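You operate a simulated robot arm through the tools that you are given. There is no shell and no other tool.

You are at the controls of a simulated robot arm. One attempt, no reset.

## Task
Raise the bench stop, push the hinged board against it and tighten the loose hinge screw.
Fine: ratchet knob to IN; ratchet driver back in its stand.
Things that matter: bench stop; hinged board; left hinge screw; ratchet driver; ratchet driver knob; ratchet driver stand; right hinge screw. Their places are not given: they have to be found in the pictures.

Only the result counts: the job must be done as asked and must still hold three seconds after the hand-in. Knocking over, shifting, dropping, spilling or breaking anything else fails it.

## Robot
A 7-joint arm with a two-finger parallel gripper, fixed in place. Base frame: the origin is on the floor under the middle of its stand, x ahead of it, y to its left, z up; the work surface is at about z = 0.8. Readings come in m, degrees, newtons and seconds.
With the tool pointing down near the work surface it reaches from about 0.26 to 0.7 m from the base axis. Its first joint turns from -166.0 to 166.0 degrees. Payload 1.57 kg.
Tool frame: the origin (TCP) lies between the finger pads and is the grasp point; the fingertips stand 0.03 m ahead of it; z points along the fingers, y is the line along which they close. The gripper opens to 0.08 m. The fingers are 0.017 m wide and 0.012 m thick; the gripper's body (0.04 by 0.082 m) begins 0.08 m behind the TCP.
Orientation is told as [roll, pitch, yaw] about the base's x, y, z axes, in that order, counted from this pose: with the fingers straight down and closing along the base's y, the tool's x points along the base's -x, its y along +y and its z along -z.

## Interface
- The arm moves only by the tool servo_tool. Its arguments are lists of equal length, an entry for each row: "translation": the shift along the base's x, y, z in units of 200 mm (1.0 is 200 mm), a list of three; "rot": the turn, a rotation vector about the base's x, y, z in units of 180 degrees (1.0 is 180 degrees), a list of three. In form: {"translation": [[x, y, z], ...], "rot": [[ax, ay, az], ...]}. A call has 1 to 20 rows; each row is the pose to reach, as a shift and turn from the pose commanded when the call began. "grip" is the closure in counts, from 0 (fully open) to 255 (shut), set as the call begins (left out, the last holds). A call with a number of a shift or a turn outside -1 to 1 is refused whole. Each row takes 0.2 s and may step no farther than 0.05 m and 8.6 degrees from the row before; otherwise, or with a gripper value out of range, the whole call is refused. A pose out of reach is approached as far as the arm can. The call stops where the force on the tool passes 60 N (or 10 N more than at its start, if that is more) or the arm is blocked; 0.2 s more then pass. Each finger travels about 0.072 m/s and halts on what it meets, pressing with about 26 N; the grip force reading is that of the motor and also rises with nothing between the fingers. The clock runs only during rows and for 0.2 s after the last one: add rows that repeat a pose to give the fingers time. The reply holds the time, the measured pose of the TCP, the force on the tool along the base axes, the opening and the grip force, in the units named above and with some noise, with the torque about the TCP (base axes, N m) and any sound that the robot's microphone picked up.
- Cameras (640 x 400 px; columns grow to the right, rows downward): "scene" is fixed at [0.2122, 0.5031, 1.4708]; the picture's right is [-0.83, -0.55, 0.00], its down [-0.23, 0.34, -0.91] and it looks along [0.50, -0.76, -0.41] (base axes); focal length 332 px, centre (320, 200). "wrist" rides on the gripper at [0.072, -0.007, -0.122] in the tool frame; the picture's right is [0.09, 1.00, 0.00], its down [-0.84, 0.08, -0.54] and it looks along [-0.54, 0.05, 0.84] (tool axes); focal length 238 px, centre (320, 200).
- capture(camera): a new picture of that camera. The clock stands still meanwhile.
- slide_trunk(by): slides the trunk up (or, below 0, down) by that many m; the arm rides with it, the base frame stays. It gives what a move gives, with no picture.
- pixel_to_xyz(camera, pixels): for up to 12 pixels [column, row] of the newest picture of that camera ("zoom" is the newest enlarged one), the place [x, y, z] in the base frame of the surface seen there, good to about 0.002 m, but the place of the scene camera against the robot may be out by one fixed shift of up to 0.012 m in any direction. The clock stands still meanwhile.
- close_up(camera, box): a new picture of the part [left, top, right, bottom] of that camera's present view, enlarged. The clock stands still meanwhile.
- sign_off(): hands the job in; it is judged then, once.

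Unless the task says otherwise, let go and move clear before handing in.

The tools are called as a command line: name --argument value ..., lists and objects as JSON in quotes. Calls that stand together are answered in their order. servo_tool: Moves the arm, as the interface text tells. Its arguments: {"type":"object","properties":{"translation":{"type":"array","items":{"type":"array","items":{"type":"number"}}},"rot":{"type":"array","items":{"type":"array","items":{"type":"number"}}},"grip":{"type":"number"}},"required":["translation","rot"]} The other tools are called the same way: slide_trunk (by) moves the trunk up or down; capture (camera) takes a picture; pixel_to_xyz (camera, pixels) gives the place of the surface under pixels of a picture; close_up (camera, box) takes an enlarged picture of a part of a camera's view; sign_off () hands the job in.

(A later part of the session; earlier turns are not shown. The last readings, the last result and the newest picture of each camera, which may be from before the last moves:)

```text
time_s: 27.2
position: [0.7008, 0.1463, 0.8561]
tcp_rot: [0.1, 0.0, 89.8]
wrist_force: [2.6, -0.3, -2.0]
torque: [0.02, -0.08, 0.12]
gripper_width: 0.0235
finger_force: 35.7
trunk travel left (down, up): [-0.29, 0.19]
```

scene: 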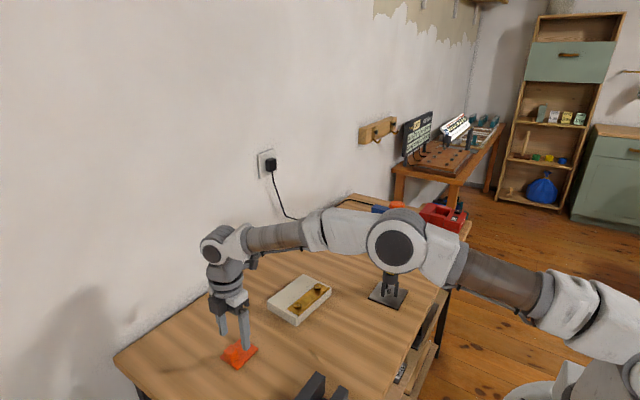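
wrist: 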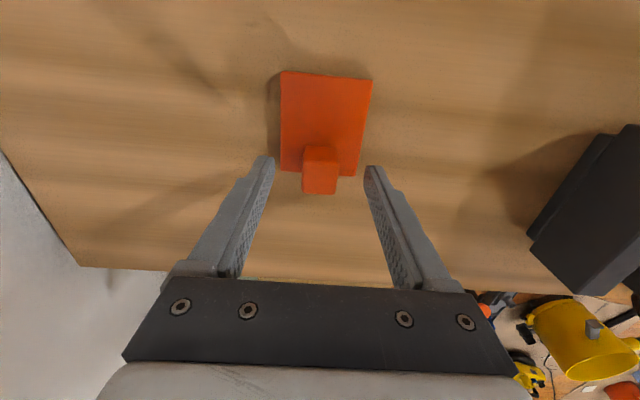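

Gripped (23.5 mm). As a cautious test I'll follow a small arc (8°) about a hinge presumed at the −y edge and watch the forces.

servo_tool --translation '[[0, -0.012, 0.018], [0, -0.025, 0.036], [0, -0.025, 0.036]]' --rot '[[0, 0, 0], [0, 0, 0], [0, 0, 0]]'

close_up --camera "wrist" --box '[260, 50, 390, 210]'

close_up --camera "scene" --box '[190, 300, 290, 375]'

```text
time_s: 28.0
position: [0.7004, 0.1429, 0.861]
tcp_rot: [0.1, -0.1, 89.8]
wrist_force: [9.9, 10.8, -12.7]
torque: [1.19, -0.42, 0.3]
gripper_width: 0.0234
finger_force: 36.1
trunk travel left (down, up): [-0.29, 0.19]
```

```text
2.50 times, centred on (325, 130) of wrist
```

zoom: 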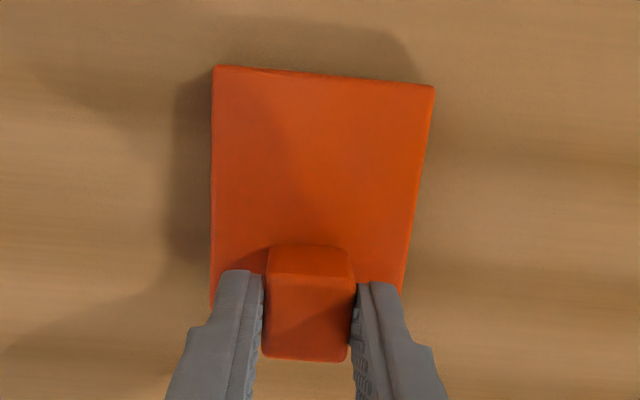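

```text
5.33 times, centred on (240, 338) of scene
```

zoom: 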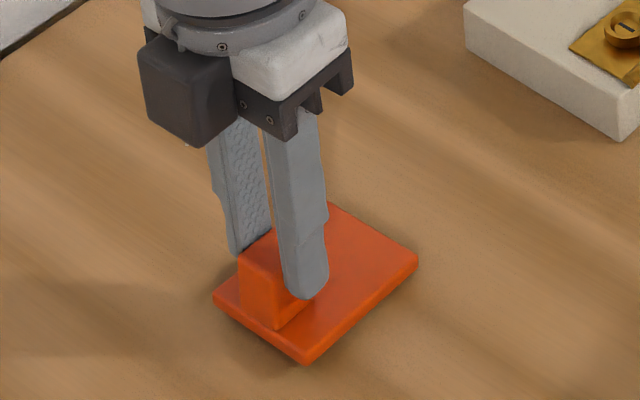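

The flap did begin to tilt about its −y edge (near edge lifted in the scene close-up), and the computed hinge resistance is tiny; the load comes from the firm pinch resisting rotation. I'll loosen the pinch to nearly the lug width so it can pivot between the pads.

servo_tool --translation '[[0, 0, 0], [0, 0, 0]]' --rot '[[0, 0, 0], [0, 0, 0]]' --grip 190

close_up --camera "scene" --box '[190, 300, 290, 375]'

```text
time_s: 28.6
position: [0.6998, 0.1436, 0.8613]
tcp_rot: [0.0, -0.1, 89.8]
wrist_force: [7.7, 13.5, -11.3]
torque: [1.26, -0.2, 0.18]
gripper_width: 0.0236
finger_force: 35.8
trunk travel left (down, up): [-0.29, 0.19]
```

```text
5.33 times, centred on (240, 338) of scene
```

zoom: 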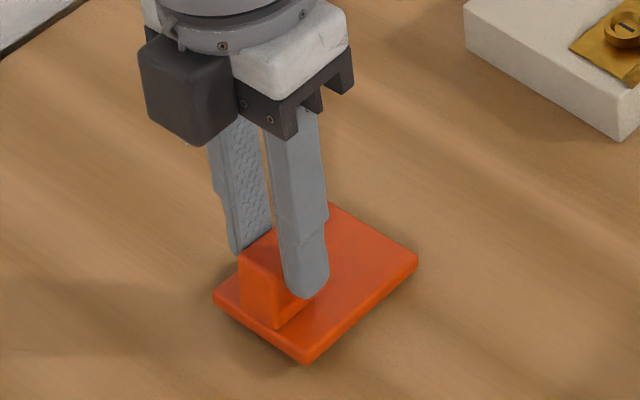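

The pinch is still at full force (35.8 N) with that target. I'll loosen it a bit more, close to the lug width of 23.5 mm.

servo_tool --translation '[[0, 0, 0], [0, 0, 0]]' --rot '[[0, 0, 0], [0, 0, 0]]' --grip 183

```text
time_s: 29.2
position: [0.7007, 0.1403, 0.8629]
tcp_rot: [-0.1, 0.3, 89.9]
wrist_force: [1.1, -2.7, 1.4]
torque: [-0.08, 0.04, 0.04]
gripper_width: 0.024
finger_force: 4.1
trunk travel left (down, up): [-0.29, 0.19]
```

The pinch is now about 4 N and the arm reached its commanded point with no load. I'll check whether the flap followed or fell back.

close_up --camera "scene" --box '[190, 300, 290, 375]'

close_up --camera "wrist" --box '[260, 50, 390, 210]'

```text
5.33 times, centred on (240, 338) of scene
```

zoom: 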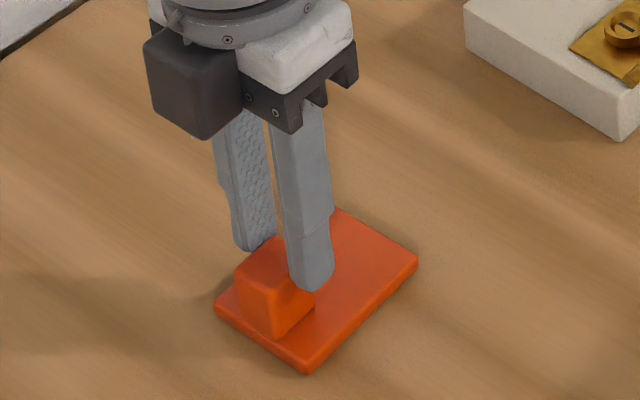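

```text
2.50 times, centred on (325, 130) of wrist
```

zoom: 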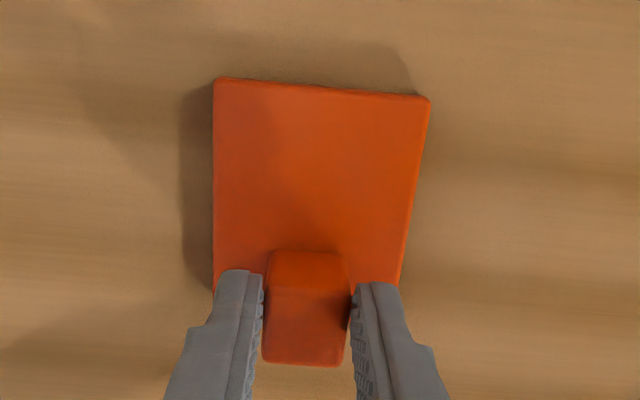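

The flap fell back flat, which confirms it hinges at its −y edge. I'll open slightly, return over the lug and re-grip with a moderate pinch.

servo_tool --translation '[[0, 0, 0], [0, 0.03, 0], [0, 0.03, -0.034], [0, 0.03, -0.034]]' --rot '[[0, 0, 0], [0, 0, 0], [0, 0, 0], [0, 0, 0]]' --grip 150

servo_tool --translation '[[0, 0, 0], [0, 0, 0], [0, 0, 0]]' --rot '[[0, 0, 0], [0, 0, 0], [0, 0, 0]]' --grip 186

```text
time_s: 30.2
position: [0.6987, 0.1474, 0.8568]
tcp_rot: [0.0, 0.0, 89.8]
wrist_force: [-0.3, 0.1, 0.0]
torque: [-0.01, 0.02, -0.02]
gripper_width: 0.0331
finger_force: 0.0
trunk travel left (down, up): [-0.29, 0.19]
```

```text
time_s: 31.0
position: [0.6994, 0.1474, 0.8569]
tcp_rot: [0.0, -0.1, 89.8]
wrist_force: [3.4, 0.6, -0.8]
torque: [0.07, -0.11, 0.03]
gripper_width: 0.0251
finger_force: 2.4
trunk travel left (down, up): [-0.29, 0.19]
```

The pinch has only 2.4 N so far; one finger may be touching first. I'll give it more time and a slightly tighter target.

servo_tool --translation '[[0, 0, 0], [0, 0, 0], [0, 0, 0]]' --rot '[[0, 0, 0], [0, 0, 0], [0, 0, 0]]' --grip 188

```text
time_s: 31.8
position: [0.6992, 0.148, 0.8558]
tcp_rot: [0.0, 0.0, 89.8]
wrist_force: [4.5, -0.1, 0.0]
torque: [-0.01, -0.1, 0.04]
gripper_width: 0.0251
finger_force: 2.2
trunk travel left (down, up): [-0.29, 0.19]
```

servo_tool --translation '[[0, 0, 0], [0, 0, 0], [0, 0, 0]]' --rot '[[0, 0, 0], [0, 0, 0], [0, 0, 0]]' --grip 195

```text
time_s: 32.6
position: [0.6992, 0.1478, 0.8556]
tcp_rot: [0.1, 0.0, 89.8]
wrist_force: [7.9, -0.8, 0.5]
torque: [-0.06, -0.18, 0.04]
gripper_width: 0.0248
finger_force: 3.1
trunk travel left (down, up): [-0.29, 0.19]
```

The side force (+7.9 N in x) shows the gripper sits ~2 mm too far toward −x, so only one finger bears. I'll shift +2 mm in x.

servo_tool --translation '[[0.005, 0, 0], [0.01, 0, 0], [0.01, 0, 0]]' --rot '[[0, 0, 0], [0, 0, 0], [0, 0, 0]]' --grip 186

```text
time_s: 33.4
position: [0.6995, 0.1481, 0.8555]
tcp_rot: [0.3, 0.0, 89.9]
wrist_force: [-8.5, -1.6, -1.4]
torque: [-0.05, 0.25, 0.1]
gripper_width: 0.0237
finger_force: 36.1
trunk travel left (down, up): [-0.29, 0.19]
```

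servo_tool --translation '[[-0.005, 0, 0], [-0.005, 0, 0], [-0.005, 0, 0]]' --rot '[[0, 0, 0], [0, 0, 0], [0, 0, 0]]' --grip 184

```text
time_s: 34.2
position: [0.7005, 0.1486, 0.8558]
tcp_rot: [0.2, 0.0, 89.9]
wrist_force: [-9.3, -3.5, -2.2]
torque: [-0.01, 0.22, 0.11]
gripper_width: 0.0237
finger_force: 35.7
trunk travel left (down, up): [-0.29, 0.19]
```

The pinch acts almost on/off, so I'll instead hold firmly and tilt the gripper together with the flap as it rises. First a clean re-grip a few millimetres deeper.

servo_tool --translation '[[-0.002, 0, 0], [-0.002, 0, 0], [-0.002, 0, -0.02], [-0.002, 0, -0.02]]' --rot '[[0, 0, 0], [0, 0, 0], [0, 0, 0], [0, 0, 0]]' --grip 150

servo_tool --translation '[[0, 0, 0], [0, 0, 0], [0, 0, 0]]' --rot '[[0, 0, 0], [0, 0, 0], [0, 0, 0]]' --grip 255

```text
time_s: 35.2
position: [0.6995, 0.1471, 0.8525]
tcp_rot: [0.0, 0.0, 89.8]
wrist_force: [-0.9, 0.1, -0.2]
torque: [0.03, -0.02, -0.01]
gripper_width: 0.0328
finger_force: 0.1
trunk travel left (down, up): [-0.29, 0.19]
```

```text
time_s: 36.0
position: [0.7, 0.1481, 0.8511]
tcp_rot: [0.0, 0.0, 89.8]
wrist_force: [-2.6, -0.9, 0.4]
torque: [-0.02, 0.08, 0.12]
gripper_width: 0.0235
finger_force: 36.3
trunk travel left (down, up): [-0.29, 0.19]
```

Clean grip with no load. I'll now follow the arc for the first 20° with the gripper tilting along with the flap.

servo_tool --translation '[[0, -0.0237, 0.0226], [0, -0.0493, 0.0429], [0, -0.0765, 0.061], [0, -0.1052, 0.0767]]' --rot '[[0.0278, 0, 0], [0.0556, 0, 0], [0.0833, 0, 0], [0.1111, 0, 0]]'

close_up --camera "scene" --box '[190, 290, 290, 375]'

```text
time_s: 37.0
position: [0.6997, 0.1285, 0.8703]
tcp_rot: [-0.1, -20.2, 89.8]
wrist_force: [0.6, 7.1, 8.6]
torque: [0.15, 0.2, 0.0]
gripper_width: 0.0233
finger_force: 36.0
trunk travel left (down, up): [-0.29, 0.19]
```

```text
4.71 times, centred on (240, 332) of scene
```

zoom: 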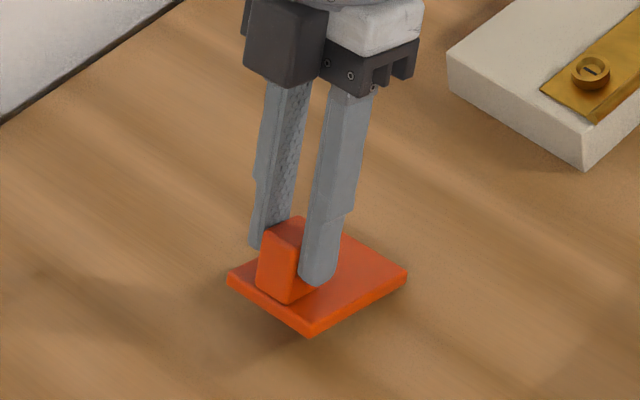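

The flap is lifting nicely with only ~11 N; the measured arc says the hinge is a little farther out (y≈0.086, z≈0.805). I'll correct the arc and continue to 45°.

servo_tool --translation '[[0, -0.0221, 0.0326], [0, -0.0526, 0.0472], [0, -0.0842, 0.0591], [0, -0.1168, 0.0682], [0, -0.15, 0.0745]]' --rot '[[0.0278, 0, 0], [0.0556, 0, 0], [0.0833, 0, 0], [0.1111, 0, 0], [0.1389, 0, 0]]'

close_up --camera "scene" --box '[190, 270, 310, 375]'

capture --camera "wrist"

```text
time_s: 38.2
position: [0.7004, 0.0988, 0.8802]
tcp_rot: [0.5, -44.9, 89.6]
wrist_force: [2.3, 10.4, -14.5]
torque: [0.86, -0.22, -0.11]
gripper_width: 0.0236
finger_force: 35.3
trunk travel left (down, up): [-0.29, 0.19]
```

```text
3.81 times, centred on (250, 322) of scene
```

zoom: 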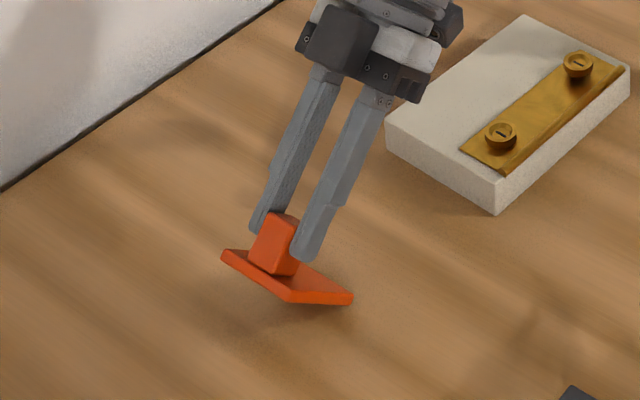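

```text
taken
```

wrist: 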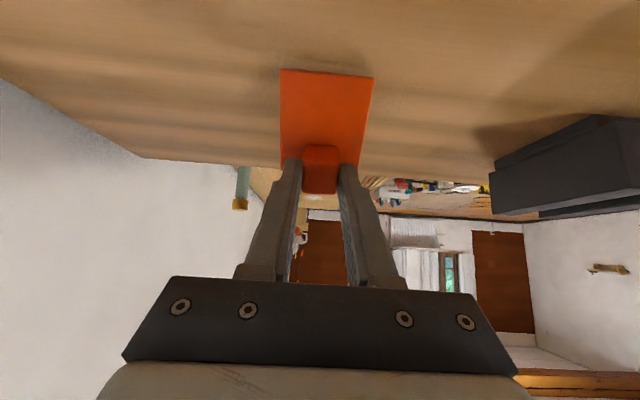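

The flap is at about 45° and following well (hinge fit: y≈0.088, z≈0.806). I'll continue to 60° with tilt and then check clearances.

servo_tool --translation '[[0, -0.024, -0.0045], [0, -0.0565, -0.004], [0, -0.089, -0.007]]' --rot '[[0.0278, 0, 0], [0.0556, 0, 0], [0.0833, 0, 0]]'

close_up --camera "scene" --box '[190, 240, 350, 370]'

```text
time_s: 39.0
position: [0.7007, 0.0769, 0.8797]
tcp_rot: [0.5, -59.9, 89.5]
wrist_force: [2.7, 1.3, -14.9]
torque: [-0.16, -0.08, -0.1]
gripper_width: 0.0236
finger_force: 35.2
trunk travel left (down, up): [-0.29, 0.19]
```

```text
3.08 times, centred on (270, 305) of scene
```

zoom: 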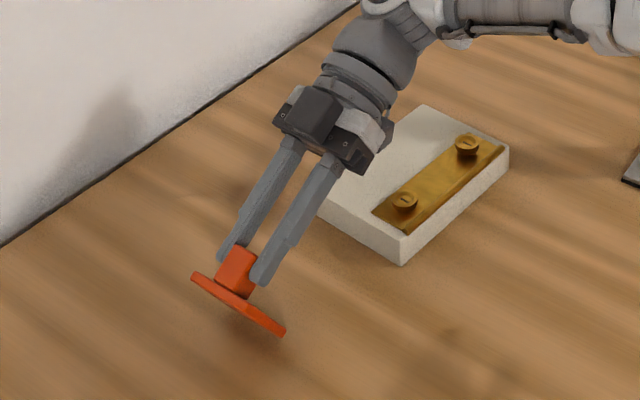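

Now at 60° with modest load; the gripper is still clear above the board. I'll keep the tilt at 60° and pull the lug further around so that it pivots in the pads, in small steps.

servo_tool --translation '[[0, -0.033, -0.005], [0, -0.0615, -0.005], [0, -0.09, -0.0075]]' --rot '[[0.01, 0, 0], [0.015, 0, 0], [0.02, 0, 0]]'

close_up --camera "scene" --box '[190, 240, 350, 370]'

```text
time_s: 39.8
position: [0.6999, 0.0614, 0.8801]
tcp_rot: [0.0, -63.6, 89.5]
wrist_force: [24.3, 16.4, -9.3]
torque: [0.91, -0.25, -0.2]
gripper_width: 0.0235
finger_force: 35.8
trunk travel left (down, up): [-0.29, 0.19]
```

```text
3.08 times, centred on (270, 305) of scene
```

zoom: 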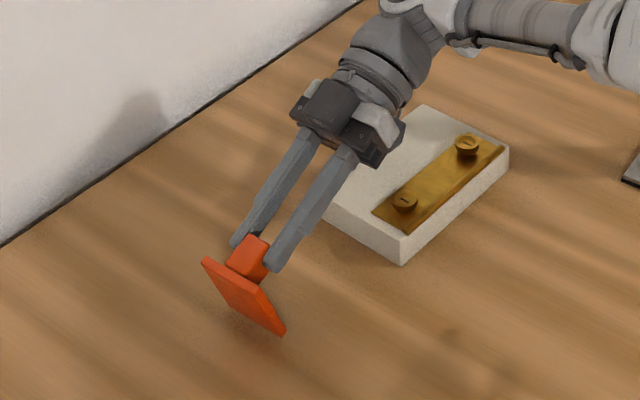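

The flap is now at ~75°. There's a 24 N sideways (x) force that I want to understand, so I'll look before continuing.

servo_tool --translation '[[0, 0, 0]]' --rot '[[0, 0, 0]]'

capture --camera "scene"

capture --camera "wrist"

```text
time_s: 40.2
position: [0.6995, 0.061, 0.8798]
tcp_rot: [0.0, -63.6, 89.6]
wrist_force: [27.5, 14.7, -2.8]
torque: [1.11, -0.26, -0.31]
gripper_width: 0.0237
finger_force: 36.0
trunk travel left (down, up): [-0.29, 0.19]
```

```text
taken
```

scene: 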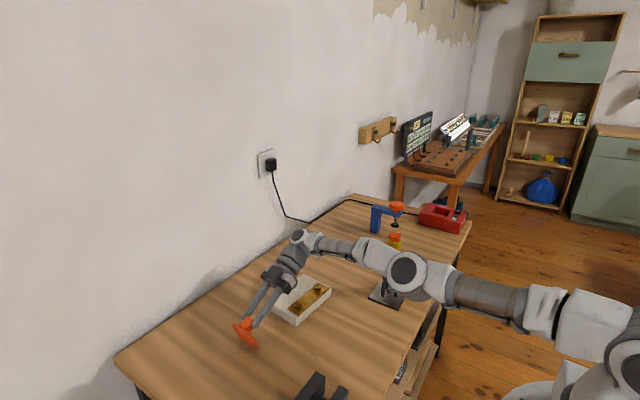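

```text
taken
```

wrist: 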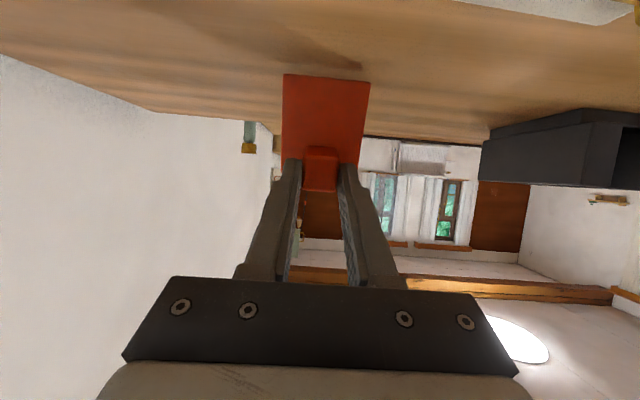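

pixel_to_xyz --camera "scene" --pixels '[[406, 272], [404, 290], [360, 250], [340, 246], [303, 245], [290, 262], [460, 290], [395, 238]]'

close_up --camera "scene" --box '[220, 210, 430, 350]'

```text
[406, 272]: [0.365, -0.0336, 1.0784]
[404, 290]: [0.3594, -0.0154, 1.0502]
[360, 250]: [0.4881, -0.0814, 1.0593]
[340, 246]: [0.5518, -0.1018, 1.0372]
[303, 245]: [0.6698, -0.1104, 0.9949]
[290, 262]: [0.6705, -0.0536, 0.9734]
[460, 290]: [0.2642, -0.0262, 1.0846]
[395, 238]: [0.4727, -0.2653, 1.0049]
```

```text
2.86 times, centred on (325, 280) of scene
```

zoom: 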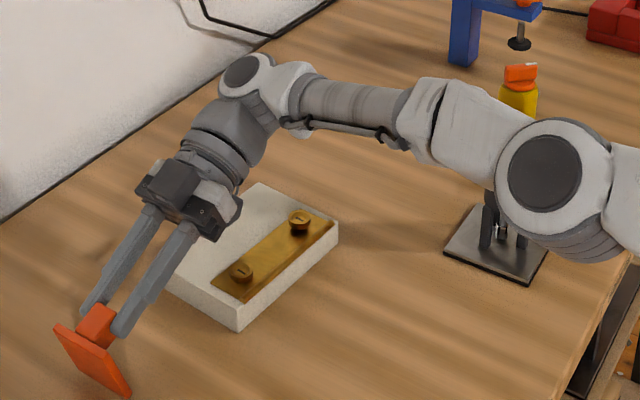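

Elbow and forearm are clear of the driver (forearm far side y≈−0.19 vs driver −0.25), so the x force is just misalignment strain in the pinch. I'll relieve it by shifting +3 mm in x and check.

servo_tool --translation '[[0.008, 0, 0], [0.015, 0, 0]]' --rot '[[0, 0, 0], [0, 0, 0]]'

```text
time_s: 40.8
position: [0.7002, 0.0612, 0.8795]
tcp_rot: [0.1, -63.6, 89.6]
wrist_force: [31.2, 14.0, 2.1]
torque: [1.1, -0.33, -0.32]
gripper_width: 0.0237
finger_force: 36.1
out of reach, approached as far as the arm can: row 1, 2
trunk travel left (down, up): [-0.29, 0.19]
```

The arm is at its reach limit with this tilt, which explains the x force. The flap is at ~74°; I'll reduce the tilt while pulling the lug on around to 90° (past ~80° the lug's weight will carry it over).

servo_tool --translation '[[0.005, -0.017, 0], [0.01, -0.034, 0], [0.015, -0.052, 0], [0.015, -0.0685, 0]]' --rot '[[-0.02, 0, 0], [-0.038, 0, 0], [-0.057, 0, 0], [-0.0755, 0, 0]]'

close_up --camera "scene" --box '[190, 240, 350, 370]'

capture --camera "wrist"

```text
time_s: 41.8
position: [0.6998, 0.0482, 0.8792]
tcp_rot: [0.4, -50.2, 89.6]
wrist_force: [16.4, 16.7, 1.2]
torque: [1.26, -0.91, -0.21]
gripper_width: 0.0235
finger_force: 36.2
trunk travel left (down, up): [-0.29, 0.19]
```

```text
3.08 times, centred on (270, 305) of scene
```

zoom: 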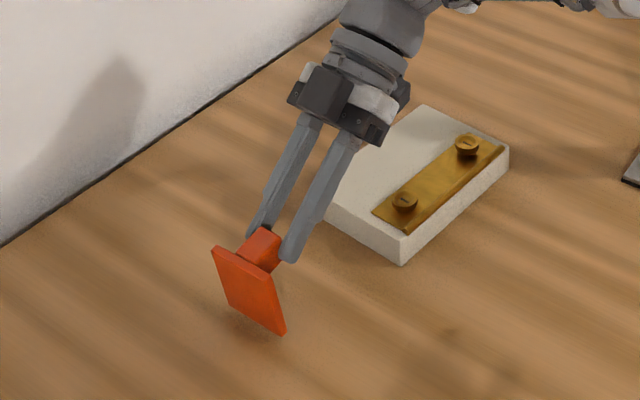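

```text
taken
```

wrist: 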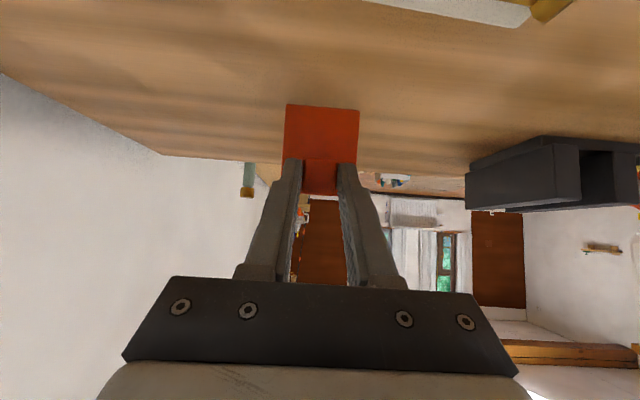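

The flap is now near vertical (computed ~89°). I'll pull another few millimetres to feel whether it meets its end stop.

servo_tool --translation '[[0.005, -0.015, -0.005], [0.005, -0.03, -0.01], [0.005, -0.03, -0.01]]' --rot '[[-0.02, 0, 0], [-0.04, 0, 0], [-0.04, 0, 0]]'

close_up --camera "scene" --box '[190, 240, 350, 370]'

```text
time_s: 42.6
position: [0.7008, 0.0416, 0.8769]
tcp_rot: [0.3, -42.9, 89.6]
wrist_force: [1.6, 13.8, 6.8]
torque: [1.28, -0.51, -0.02]
gripper_width: 0.0233
finger_force: 36.0
trunk travel left (down, up): [-0.29, 0.19]
```

```text
3.08 times, centred on (270, 305) of scene
```

zoom: 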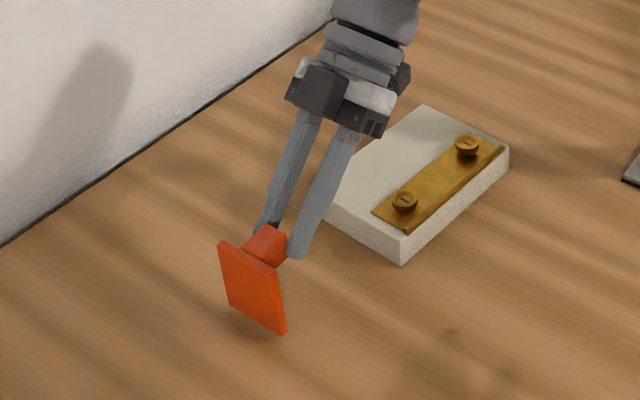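

Still no end stop felt. I'll measure the flap's actual inclination from the picture.

pixel_to_xyz --camera "zoom" --pixels '[[225, 255], [235, 300], [245, 265], [255, 310], [268, 285], [278, 325], [250, 285], [262, 245]]'

```text
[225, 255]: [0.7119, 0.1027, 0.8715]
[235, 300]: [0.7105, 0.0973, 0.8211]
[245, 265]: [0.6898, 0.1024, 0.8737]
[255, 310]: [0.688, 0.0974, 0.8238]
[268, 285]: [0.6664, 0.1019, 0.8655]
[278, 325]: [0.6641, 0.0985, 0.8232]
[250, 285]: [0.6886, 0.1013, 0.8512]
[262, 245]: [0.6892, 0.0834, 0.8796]
```

The flap face leans 5–6° short of vertical (θ≈84°). I'll pull further by ~8 mm to bring it to vertical and to the stop.

servo_tool --translation '[[0, -0.02, -0.005], [0, -0.04, -0.012], [0, -0.055, -0.018], [0, -0.055, -0.018]]' --rot '[[-0.01, 0, 0], [-0.02, 0, 0], [-0.03, 0, 0], [-0.03, 0, 0]]'

close_up --camera "scene" --box '[190, 240, 350, 370]'

pixel_to_xyz --camera "zoom" --pixels '[[228, 250], [238, 300], [247, 262], [257, 310], [270, 285], [280, 325], [252, 285]]'

```text
time_s: 43.6
position: [0.7003, 0.0352, 0.8764]
tcp_rot: [0.1, -37.8, 89.9]
wrist_force: [-3.0, 28.3, 9.4]
torque: [1.1, -0.18, -0.02]
gripper_width: 0.0233
finger_force: 36.4
trunk travel left (down, up): [-0.29, 0.19]
```

```text
3.08 times, centred on (270, 305) of scene
```

zoom: 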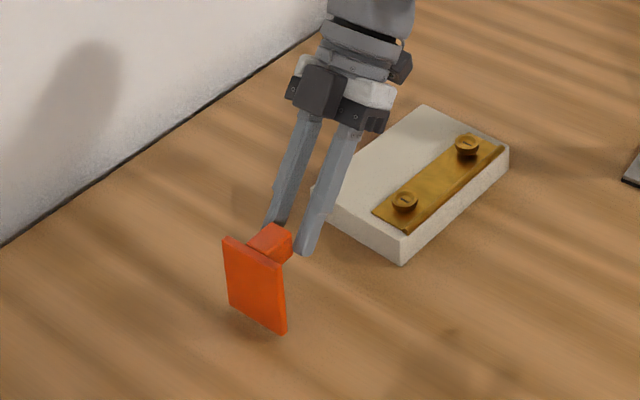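

```text
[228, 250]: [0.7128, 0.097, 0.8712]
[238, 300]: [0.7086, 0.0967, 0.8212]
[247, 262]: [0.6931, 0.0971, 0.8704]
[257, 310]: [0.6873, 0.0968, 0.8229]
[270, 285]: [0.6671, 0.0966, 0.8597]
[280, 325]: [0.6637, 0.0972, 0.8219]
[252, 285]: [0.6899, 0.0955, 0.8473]
```

The flap face is now vertical (y≈0.097 all the way up) and the y force doubled to 28 N: it's against its end stop. I'll open the fingers and check that it stays up.

servo_tool --translation '[[0, 0, 0], [0, 0, 0], [0, 0, 0]]' --rot '[[0, 0, 0], [0, 0, 0], [0, 0, 0]]' --grip 120

close_up --camera "scene" --box '[190, 240, 350, 370]'

```text
time_s: 44.4
position: [0.7016, 0.0304, 0.8738]
tcp_rot: [0.2, -37.5, 89.6]
wrist_force: [-0.1, -0.7, -0.2]
torque: [0.04, -0.01, -0.03]
gripper_width: 0.042
finger_force: 0.1
trunk travel left (down, up): [-0.29, 0.19]
```

```text
3.08 times, centred on (270, 305) of scene
```

zoom: 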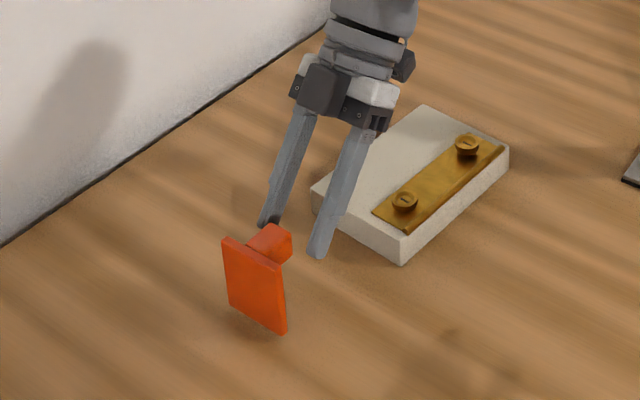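

The stop stays upright by itself. I'll back straight out along the fingers, then bring the tool upright.

servo_tool --translation '[[0, -0.1, 0.13], [0, -0.2, 0.26], [0, -0.3, 0.395], [-0.1, -0.4, 0.5]]' --rot '[[0, 0, 0], [0, 0, 0], [0, 0, 0], [0, 0, 0]]'

servo_tool --translation '[[-0.05, -0.1, 0.05], [-0.1, -0.2, 0.1], [-0.15, -0.35, 0.15], [-0.2, -0.5, 0.15], [-0.25, -0.6, 0.15]]' --rot '[[-0.042, 0, 0], [-0.084, 0, 0], [-0.126, 0, 0], [-0.168, 0, 0], [-0.2083, 0, 0]]'

capture --camera "wrist"

capture --camera "scene"

```text
time_s: 45.4
position: [0.6784, -0.0495, 0.9722]
tcp_rot: [0.3, -37.4, 89.7]
wrist_force: [-0.2, 0.4, -0.2]
torque: [0.01, -0.02, 0.01]
gripper_width: 0.0425
finger_force: 0.1
trunk travel left (down, up): [-0.29, 0.19]
```

```text
time_s: 46.6
position: [0.6294, -0.1707, 1.0028]
tcp_rot: [-0.1, 0.2, 89.7]
wrist_force: [0.2, -0.8, -0.8]
torque: [-0.03, -0.01, -0.01]
gripper_width: 0.0421
finger_force: 0.1
trunk travel left (down, up): [-0.29, 0.19]
```

```text
taken
```

wrist: 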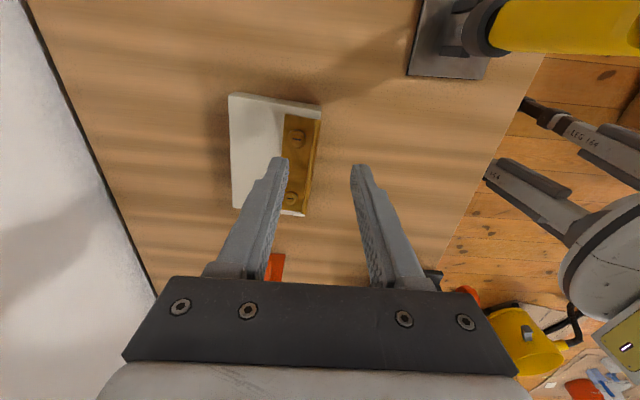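

```text
taken
```

scene: 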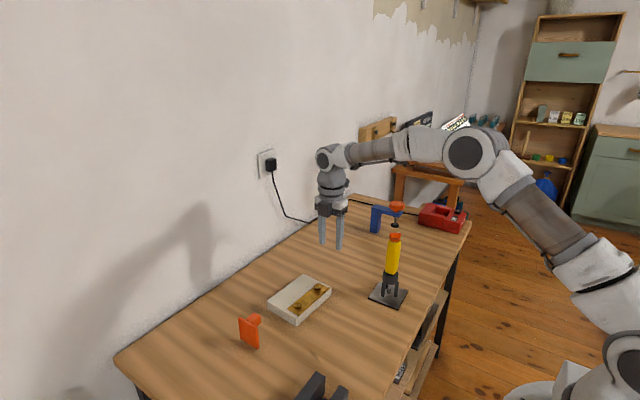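

Stop is upright at scene (250,330), driver undisturbed. I'll measure the board's corners in this view to place the push.

pixel_to_xyz --camera "wrist" --pixels '[[232, 97], [319, 108], [275, 102], [250, 98], [305, 106], [235, 204], [304, 213], [318, 140], [312, 180], [298, 137], [291, 197], [232, 150]]'

close_up --camera "wrist" --box '[215, 80, 335, 225]'

```text
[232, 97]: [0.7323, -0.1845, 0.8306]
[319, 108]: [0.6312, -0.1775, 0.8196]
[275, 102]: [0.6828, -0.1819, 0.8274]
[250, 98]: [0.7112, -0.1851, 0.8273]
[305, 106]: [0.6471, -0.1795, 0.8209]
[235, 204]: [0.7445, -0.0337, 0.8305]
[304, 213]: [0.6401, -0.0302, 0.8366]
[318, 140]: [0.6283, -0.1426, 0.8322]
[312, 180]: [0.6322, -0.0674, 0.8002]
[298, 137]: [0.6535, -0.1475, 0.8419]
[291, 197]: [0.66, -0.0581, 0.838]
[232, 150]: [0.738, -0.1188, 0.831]
```

```text
2.76 times, centred on (275, 152) of wrist
```

zoom: 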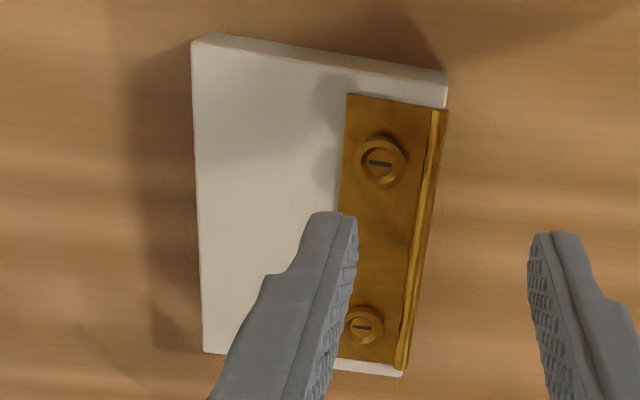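

The board is turned about −4°; its −y edge runs from (0.732, −0.1845) to (0.631, −0.1775). I'll place the two fingers, spread along x, behind that edge so they also square the board as they push.

servo_tool --translation '[[0.09, -0.08, -0.05], [0.18, -0.16, -0.12], [0.268, -0.19, -0.25], [0.268, -0.19, -0.4]]' --rot '[[0, 0, 0], [0, 0, 0], [0, 0, 0], [0, 0, 0]]' --grip 64

capture --camera "wrist"

capture --camera "scene"

```text
time_s: 47.6
position: [0.6826, -0.2105, 0.9238]
tcp_rot: [0.1, 0.1, 89.8]
wrist_force: [0.5, 0.6, 0.0]
torque: [0.03, -0.02, -0.01]
gripper_width: 0.0599
finger_force: 0.0
trunk travel left (down, up): [-0.29, 0.19]
```

```text
taken
```

wrist: 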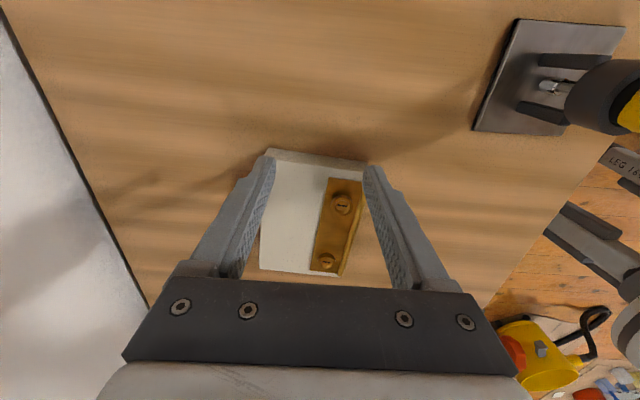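

```text
taken
```

scene: 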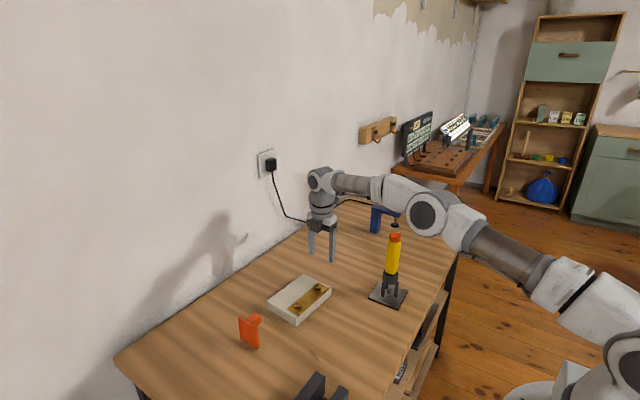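

The tool is behind the board's −y edge with ~17 mm clearance. I'll descend to push height (tips at z≈0.808).

servo_tool --translation '[[0, 0, -0.15], [0, 0, -0.3], [0, 0, -0.4], [0, 0, -0.428]]' --rot '[[0, 0, 0], [0, 0, 0], [0, 0, 0], [0, 0, 0]]'

capture --camera "scene"

pixel_to_xyz --camera "scene" --pixels '[[425, 225], [400, 215], [380, 205], [460, 240], [345, 205]]'

```text
time_s: 48.6
position: [0.6844, -0.2074, 0.8389]
tcp_rot: [0.0, 0.2, 89.8]
wrist_force: [0.1, 1.0, -0.6]
torque: [-0.01, -0.01, 0.01]
gripper_width: 0.0598
finger_force: 0.1
trunk travel left (down, up): [-0.29, 0.19]
```

```text
taken
```

scene: 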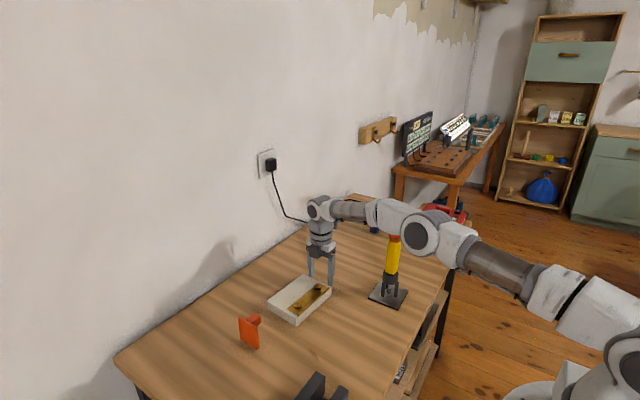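

```text
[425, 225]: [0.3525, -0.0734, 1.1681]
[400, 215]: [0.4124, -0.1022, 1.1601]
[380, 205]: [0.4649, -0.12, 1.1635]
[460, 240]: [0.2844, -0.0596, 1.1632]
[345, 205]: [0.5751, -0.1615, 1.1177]
```

The arm passes well above the driver (forearm z≈1.16). Now I'll push slowly in +y by 100 mm.

servo_tool --translation '[[0, 0.05, 0], [0, 0.1, 0], [0, 0.15, 0], [0, 0.2, 0], [0, 0.25, 0], [0, 0.3, 0], [0, 0.35, 0], [0, 0.4, 0], [0, 0.45, 0], [0, 0.5, 0]]' --rot '[[0, 0, 0], [0, 0, 0], [0, 0, 0], [0, 0, 0], [0, 0, 0], [0, 0, 0], [0, 0, 0], [0, 0, 0], [0, 0, 0], [0, 0, 0]]'

capture --camera "wrist"

close_up --camera "scene" --box '[200, 240, 360, 370]'

```text
time_s: 50.8
position: [0.6854, -0.1064, 0.8385]
tcp_rot: [0.1, 0.1, 89.8]
wrist_force: [-0.5, -1.6, 0.5]
torque: [0.02, 0.03, 0.07]
gripper_width: 0.0599
finger_force: 0.0
trunk travel left (down, up): [-0.29, 0.19]
```

```text
taken
```

wrist: 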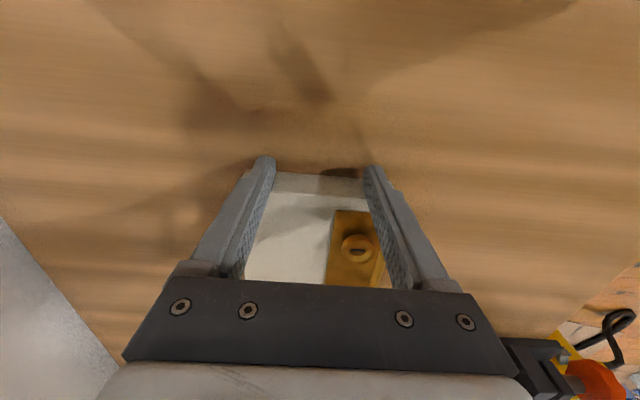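

```text
3.08 times, centred on (280, 305) of scene
```

zoom: 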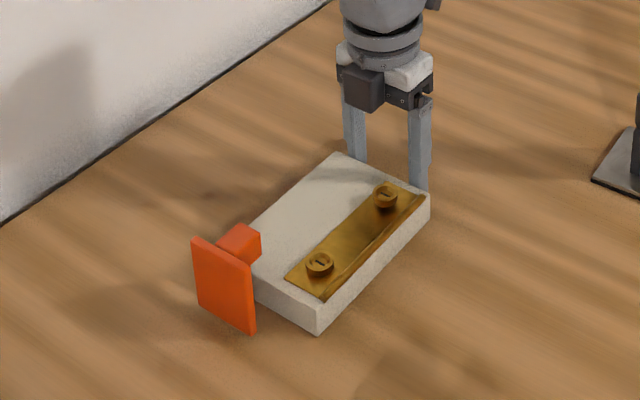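

The board slid and squared up, and its leading edge is now going under the lug, close to the stop. I'll continue in 3 mm steps, watching the y force.

servo_tool --translation '[[0, 0.015, 0], [0, 0.03, 0], [0, 0.045, 0], [0, 0.06, 0], [0, 0.075, 0], [0, 0.09, 0]]' --rot '[[0, 0, 0], [0, 0, 0], [0, 0, 0], [0, 0, 0], [0, 0, 0], [0, 0, 0]]'

close_up --camera "scene" --box '[200, 240, 360, 370]'

```text
time_s: 52.2
position: [0.6843, -0.0889, 0.8369]
tcp_rot: [0.0, 0.0, 89.7]
wrist_force: [-0.2, 0.0, 0.4]
torque: [0.05, 0.02, 0.01]
gripper_width: 0.0599
finger_force: 0.1
trunk travel left (down, up): [-0.29, 0.19]
```

```text
3.08 times, centred on (280, 305) of scene
```

zoom: 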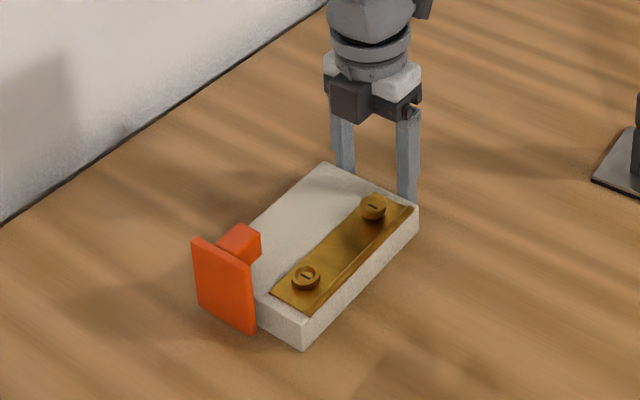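

servo_tool --translation '[[0, 0.008, 0], [0, 0.016, 0], [0, 0.024, 0], [0, 0.032, 0], [0, 0.04, 0]]' --rot '[[0, 0, 0], [0, 0, 0], [0, 0, 0], [0, 0, 0], [0, 0, 0]]'

```text
time_s: 53.4
position: [0.6843, -0.0822, 0.8382]
tcp_rot: [0.0, 0.1, 89.8]
wrist_force: [0.4, -2.0, 0.4]
torque: [-0.01, -0.01, 0.03]
gripper_width: 0.0602
finger_force: 0.3
trunk travel left (down, up): [-0.29, 0.19]
```

The force is only −2 N (sliding friction), so no contact with the stop yet. I'll continue in 1.5 mm steps.

servo_tool --translation '[[0, 0.008, 0], [0, 0.016, 0], [0, 0.024, 0], [0, 0.032, 0], [0, 0.032, 0]]' --rot '[[0, 0, 0], [0, 0, 0], [0, 0, 0], [0, 0, 0], [0, 0, 0]]'

close_up --camera "scene" --box '[220, 290, 330, 360]'

```text
time_s: 54.6
position: [0.6837, -0.082, 0.84]
tcp_rot: [-0.1, 0.6, 89.6]
wrist_force: [1.1, -31.2, 2.9]
torque: [-0.31, 0.06, 0.34]
gripper_width: 0.0599
finger_force: 0.1
trunk travel left (down, up): [-0.29, 0.19]
```

```text
5.71 times, centred on (275, 325) of scene
```

zoom: 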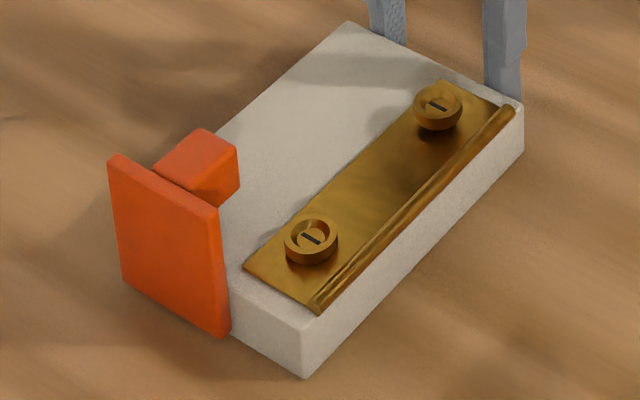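

The y force jumped to −31 N with no further motion: the board is firmly against the stop. I'll back off, rise and look at the board and the loose screw.

servo_tool --translation '[[0, -0.02, 0], [0, -0.06, 0], [0, -0.12, 0], [0, -0.15, 0.15], [0, -0.15, 0.35], [-0.1, -0.15, 0.55], [-0.2, -0.15, 0.7]]' --rot '[[0, 0, 0], [0, 0, 0], [0, 0, 0], [0, 0, 0], [0, 0, 0], [0, 0, 0], [0, 0, 0]]'

capture --camera "wrist"

close_up --camera "scene" --box '[200, 260, 360, 370]'

```text
time_s: 56.2
position: [0.6443, -0.1037, 0.9783]
tcp_rot: [-0.1, 0.0, 89.8]
wrist_force: [-0.4, 0.0, 0.4]
torque: [0.01, -0.01, 0.02]
gripper_width: 0.0597
finger_force: 0.0
trunk travel left (down, up): [-0.29, 0.19]
```

```text
taken
```

wrist: 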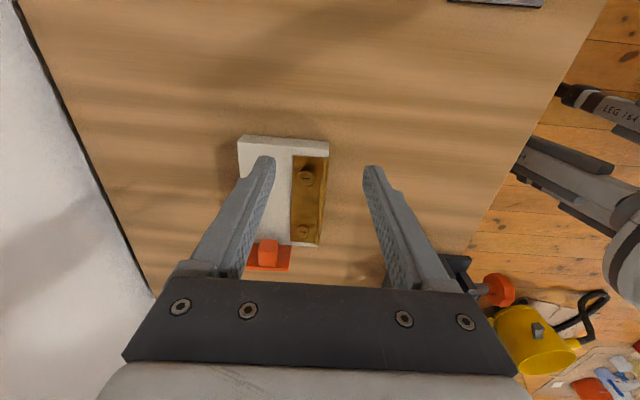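

```text
3.64 times, centred on (280, 315) of scene
```

zoom: 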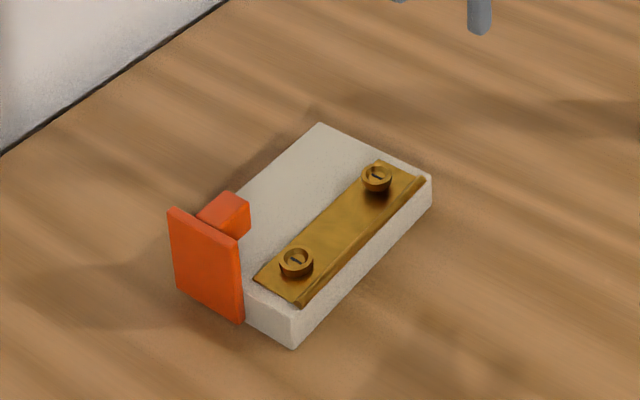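

The board is against the upright stop. I'll measure the screw heads precisely.

close_up --camera "wrist" --box '[285, 150, 335, 250]'

close_up --camera "wrist" --box '[285, 155, 330, 195]'

```text
4.00 times, centred on (310, 200) of wrist
```

zoom: 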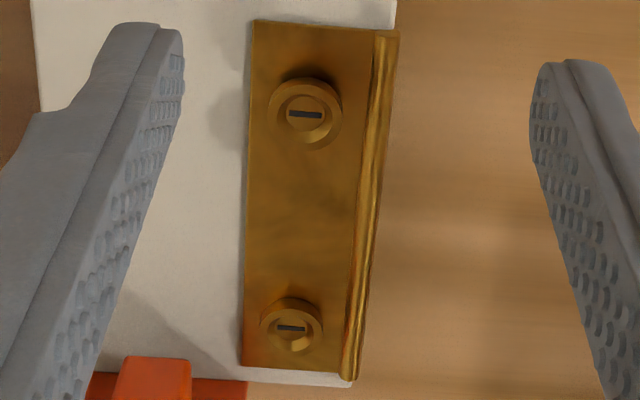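

```text
10.00 times, centred on (308, 175) of wrist
```

zoom: 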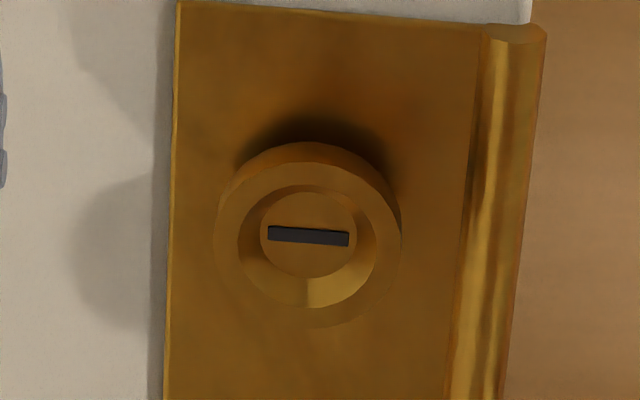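

pixel_to_xyz --camera "zoom" --pixels '[[308, 237], [308, 165], [308, 310], [232, 235], [385, 235], [308, 200], [308, 270], [255, 237], [365, 237], [300, 60], [430, 260], [590, 200]]'

```text
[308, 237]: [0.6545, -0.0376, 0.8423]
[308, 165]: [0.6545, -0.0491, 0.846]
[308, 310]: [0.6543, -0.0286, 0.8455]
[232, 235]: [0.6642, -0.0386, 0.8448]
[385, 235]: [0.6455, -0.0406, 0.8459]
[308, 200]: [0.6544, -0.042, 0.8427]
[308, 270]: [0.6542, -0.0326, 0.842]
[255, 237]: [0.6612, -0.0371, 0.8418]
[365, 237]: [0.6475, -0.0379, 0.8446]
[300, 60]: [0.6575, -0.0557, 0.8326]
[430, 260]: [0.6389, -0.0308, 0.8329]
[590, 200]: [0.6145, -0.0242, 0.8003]
```

The loose screw's head is centred at (0.6546, −0.0387), recess at z≈0.842. Now I'll fly up and over to the driver.

servo_tool --translation '[[0, 0, 0.22], [0, 0, 0.45], [-0.133, -0.138, 0.5], [-0.266, -0.276, 0.58], [-0.4, -0.415, 0.66], [-0.533, -0.553, 0.7], [-0.666, -0.69, 0.75], [-0.8, -0.83, 0.75]]' --rot '[[0, 0, 0], [0, 0, 0], [0, 0, 0], [0, 0, 0], [0, 0, 0], [0, 0, 0], [0, 0, 0], [0, 0, 0]]' --grip 0

capture --camera "wrist"

capture --camera "scene"

```text
time_s: 58.0
position: [0.4845, -0.2716, 1.1285]
tcp_rot: [0.0, 0.1, 89.8]
wrist_force: [-0.1, 0.3, 0.3]
torque: [-0.02, 0.01, 0.0]
gripper_width: 0.0801
finger_force: 0.0
trunk travel left (down, up): [-0.29, 0.19]
```

```text
taken
```

wrist: 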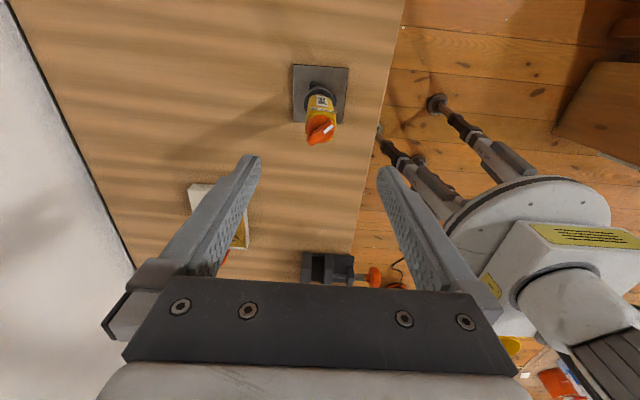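

```text
taken
```

scene: 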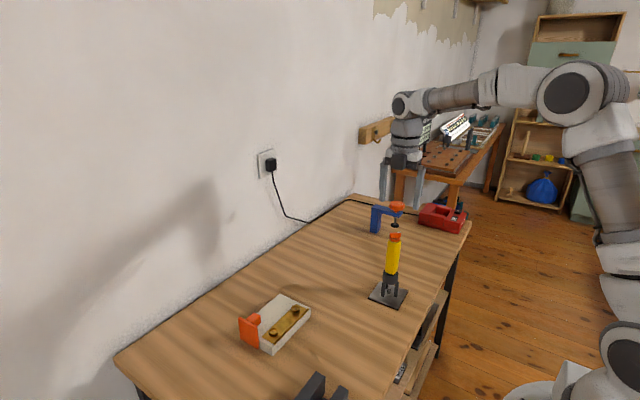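

I'm above the driver, knob bar visible at (320,128). I'll enlarge it to get the handle's angle and the stand ring height, and look at the bit in the scene view.

close_up --camera "wrist" --box '[290, 60, 350, 150]'

pixel_to_xyz --camera "zoom" --pixels '[[320, 105], [275, 175], [370, 180], [265, 200], [380, 200], [290, 130], [365, 130], [320, 320], [345, 280], [300, 350], [300, 110], [350, 110]]'

close_up --camera "scene" --box '[370, 260, 412, 310]'

```text
4.44 times, centred on (320, 105) of wrist
```

zoom: 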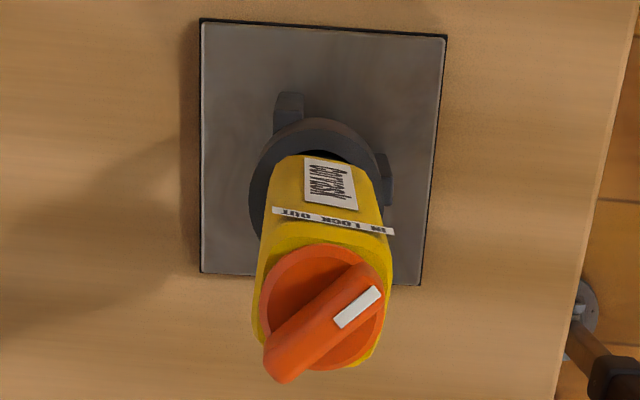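

```text
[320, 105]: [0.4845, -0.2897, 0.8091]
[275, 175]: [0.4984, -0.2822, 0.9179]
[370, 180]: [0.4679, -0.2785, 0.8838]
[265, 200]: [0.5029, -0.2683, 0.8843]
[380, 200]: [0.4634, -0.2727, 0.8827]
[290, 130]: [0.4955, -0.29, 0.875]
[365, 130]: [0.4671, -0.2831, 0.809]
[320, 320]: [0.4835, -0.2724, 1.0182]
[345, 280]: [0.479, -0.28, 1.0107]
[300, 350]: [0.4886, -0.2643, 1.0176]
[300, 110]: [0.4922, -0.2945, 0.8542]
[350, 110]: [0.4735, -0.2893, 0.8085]
```

```text
8.00 times, centred on (391, 285) of scene
```

zoom: 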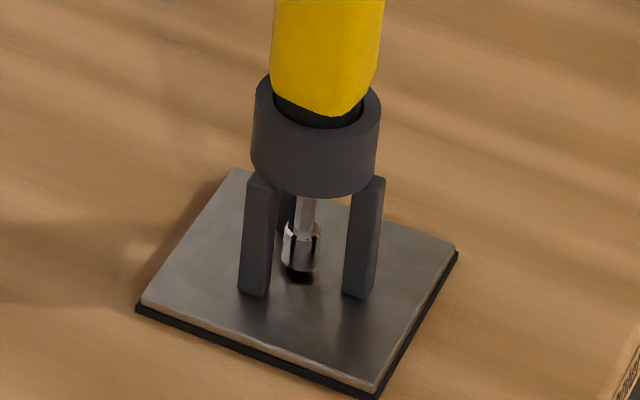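

The ring top is at z≈0.885, the handle spans up to 1.003 and is turned about −7.5°. I'll rotate to match and descend around the handle to TCP z≈0.952 (palm just above the knob).

servo_tool --translation '[[0, 0, -0.17], [0, 0, -0.35], [0, 0, -0.53], [0, 0, -0.71], [0, 0, -0.82], [0, 0, -0.878]]' --rot '[[0, 0, -0.0417], [0, 0, -0.0417], [0, 0, -0.0417], [0, 0, -0.0417], [0, 0, -0.0417], [0, 0, -0.0417]]'

capture --camera "wrist"

close_up --camera "scene" --box '[340, 180, 450, 310]'

```text
time_s: 59.4
position: [0.4838, -0.2708, 0.9501]
tcp_rot: [0.0, 0.2, 82.3]
wrist_force: [-0.4, 0.5, 0.2]
torque: [0.03, 0.02, -0.01]
gripper_width: 0.0799
finger_force: 0.1
trunk travel left (down, up): [-0.29, 0.19]
```

```text
taken
```

wrist: 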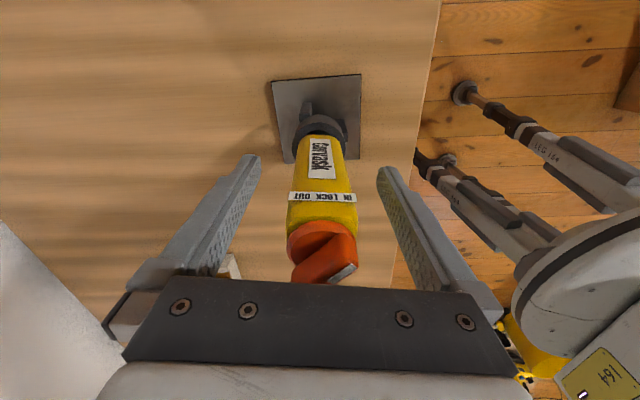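

```text
3.08 times, centred on (395, 245) of scene
```

zoom: 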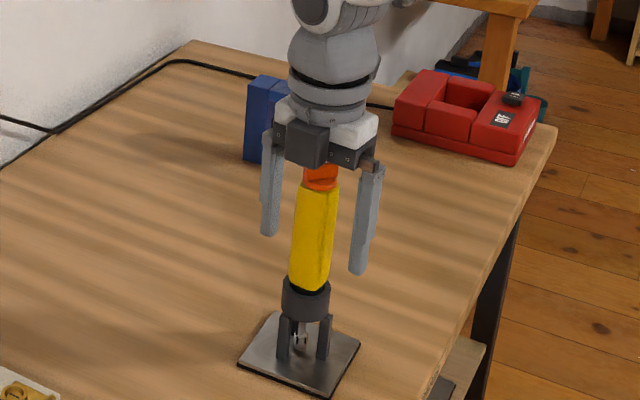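

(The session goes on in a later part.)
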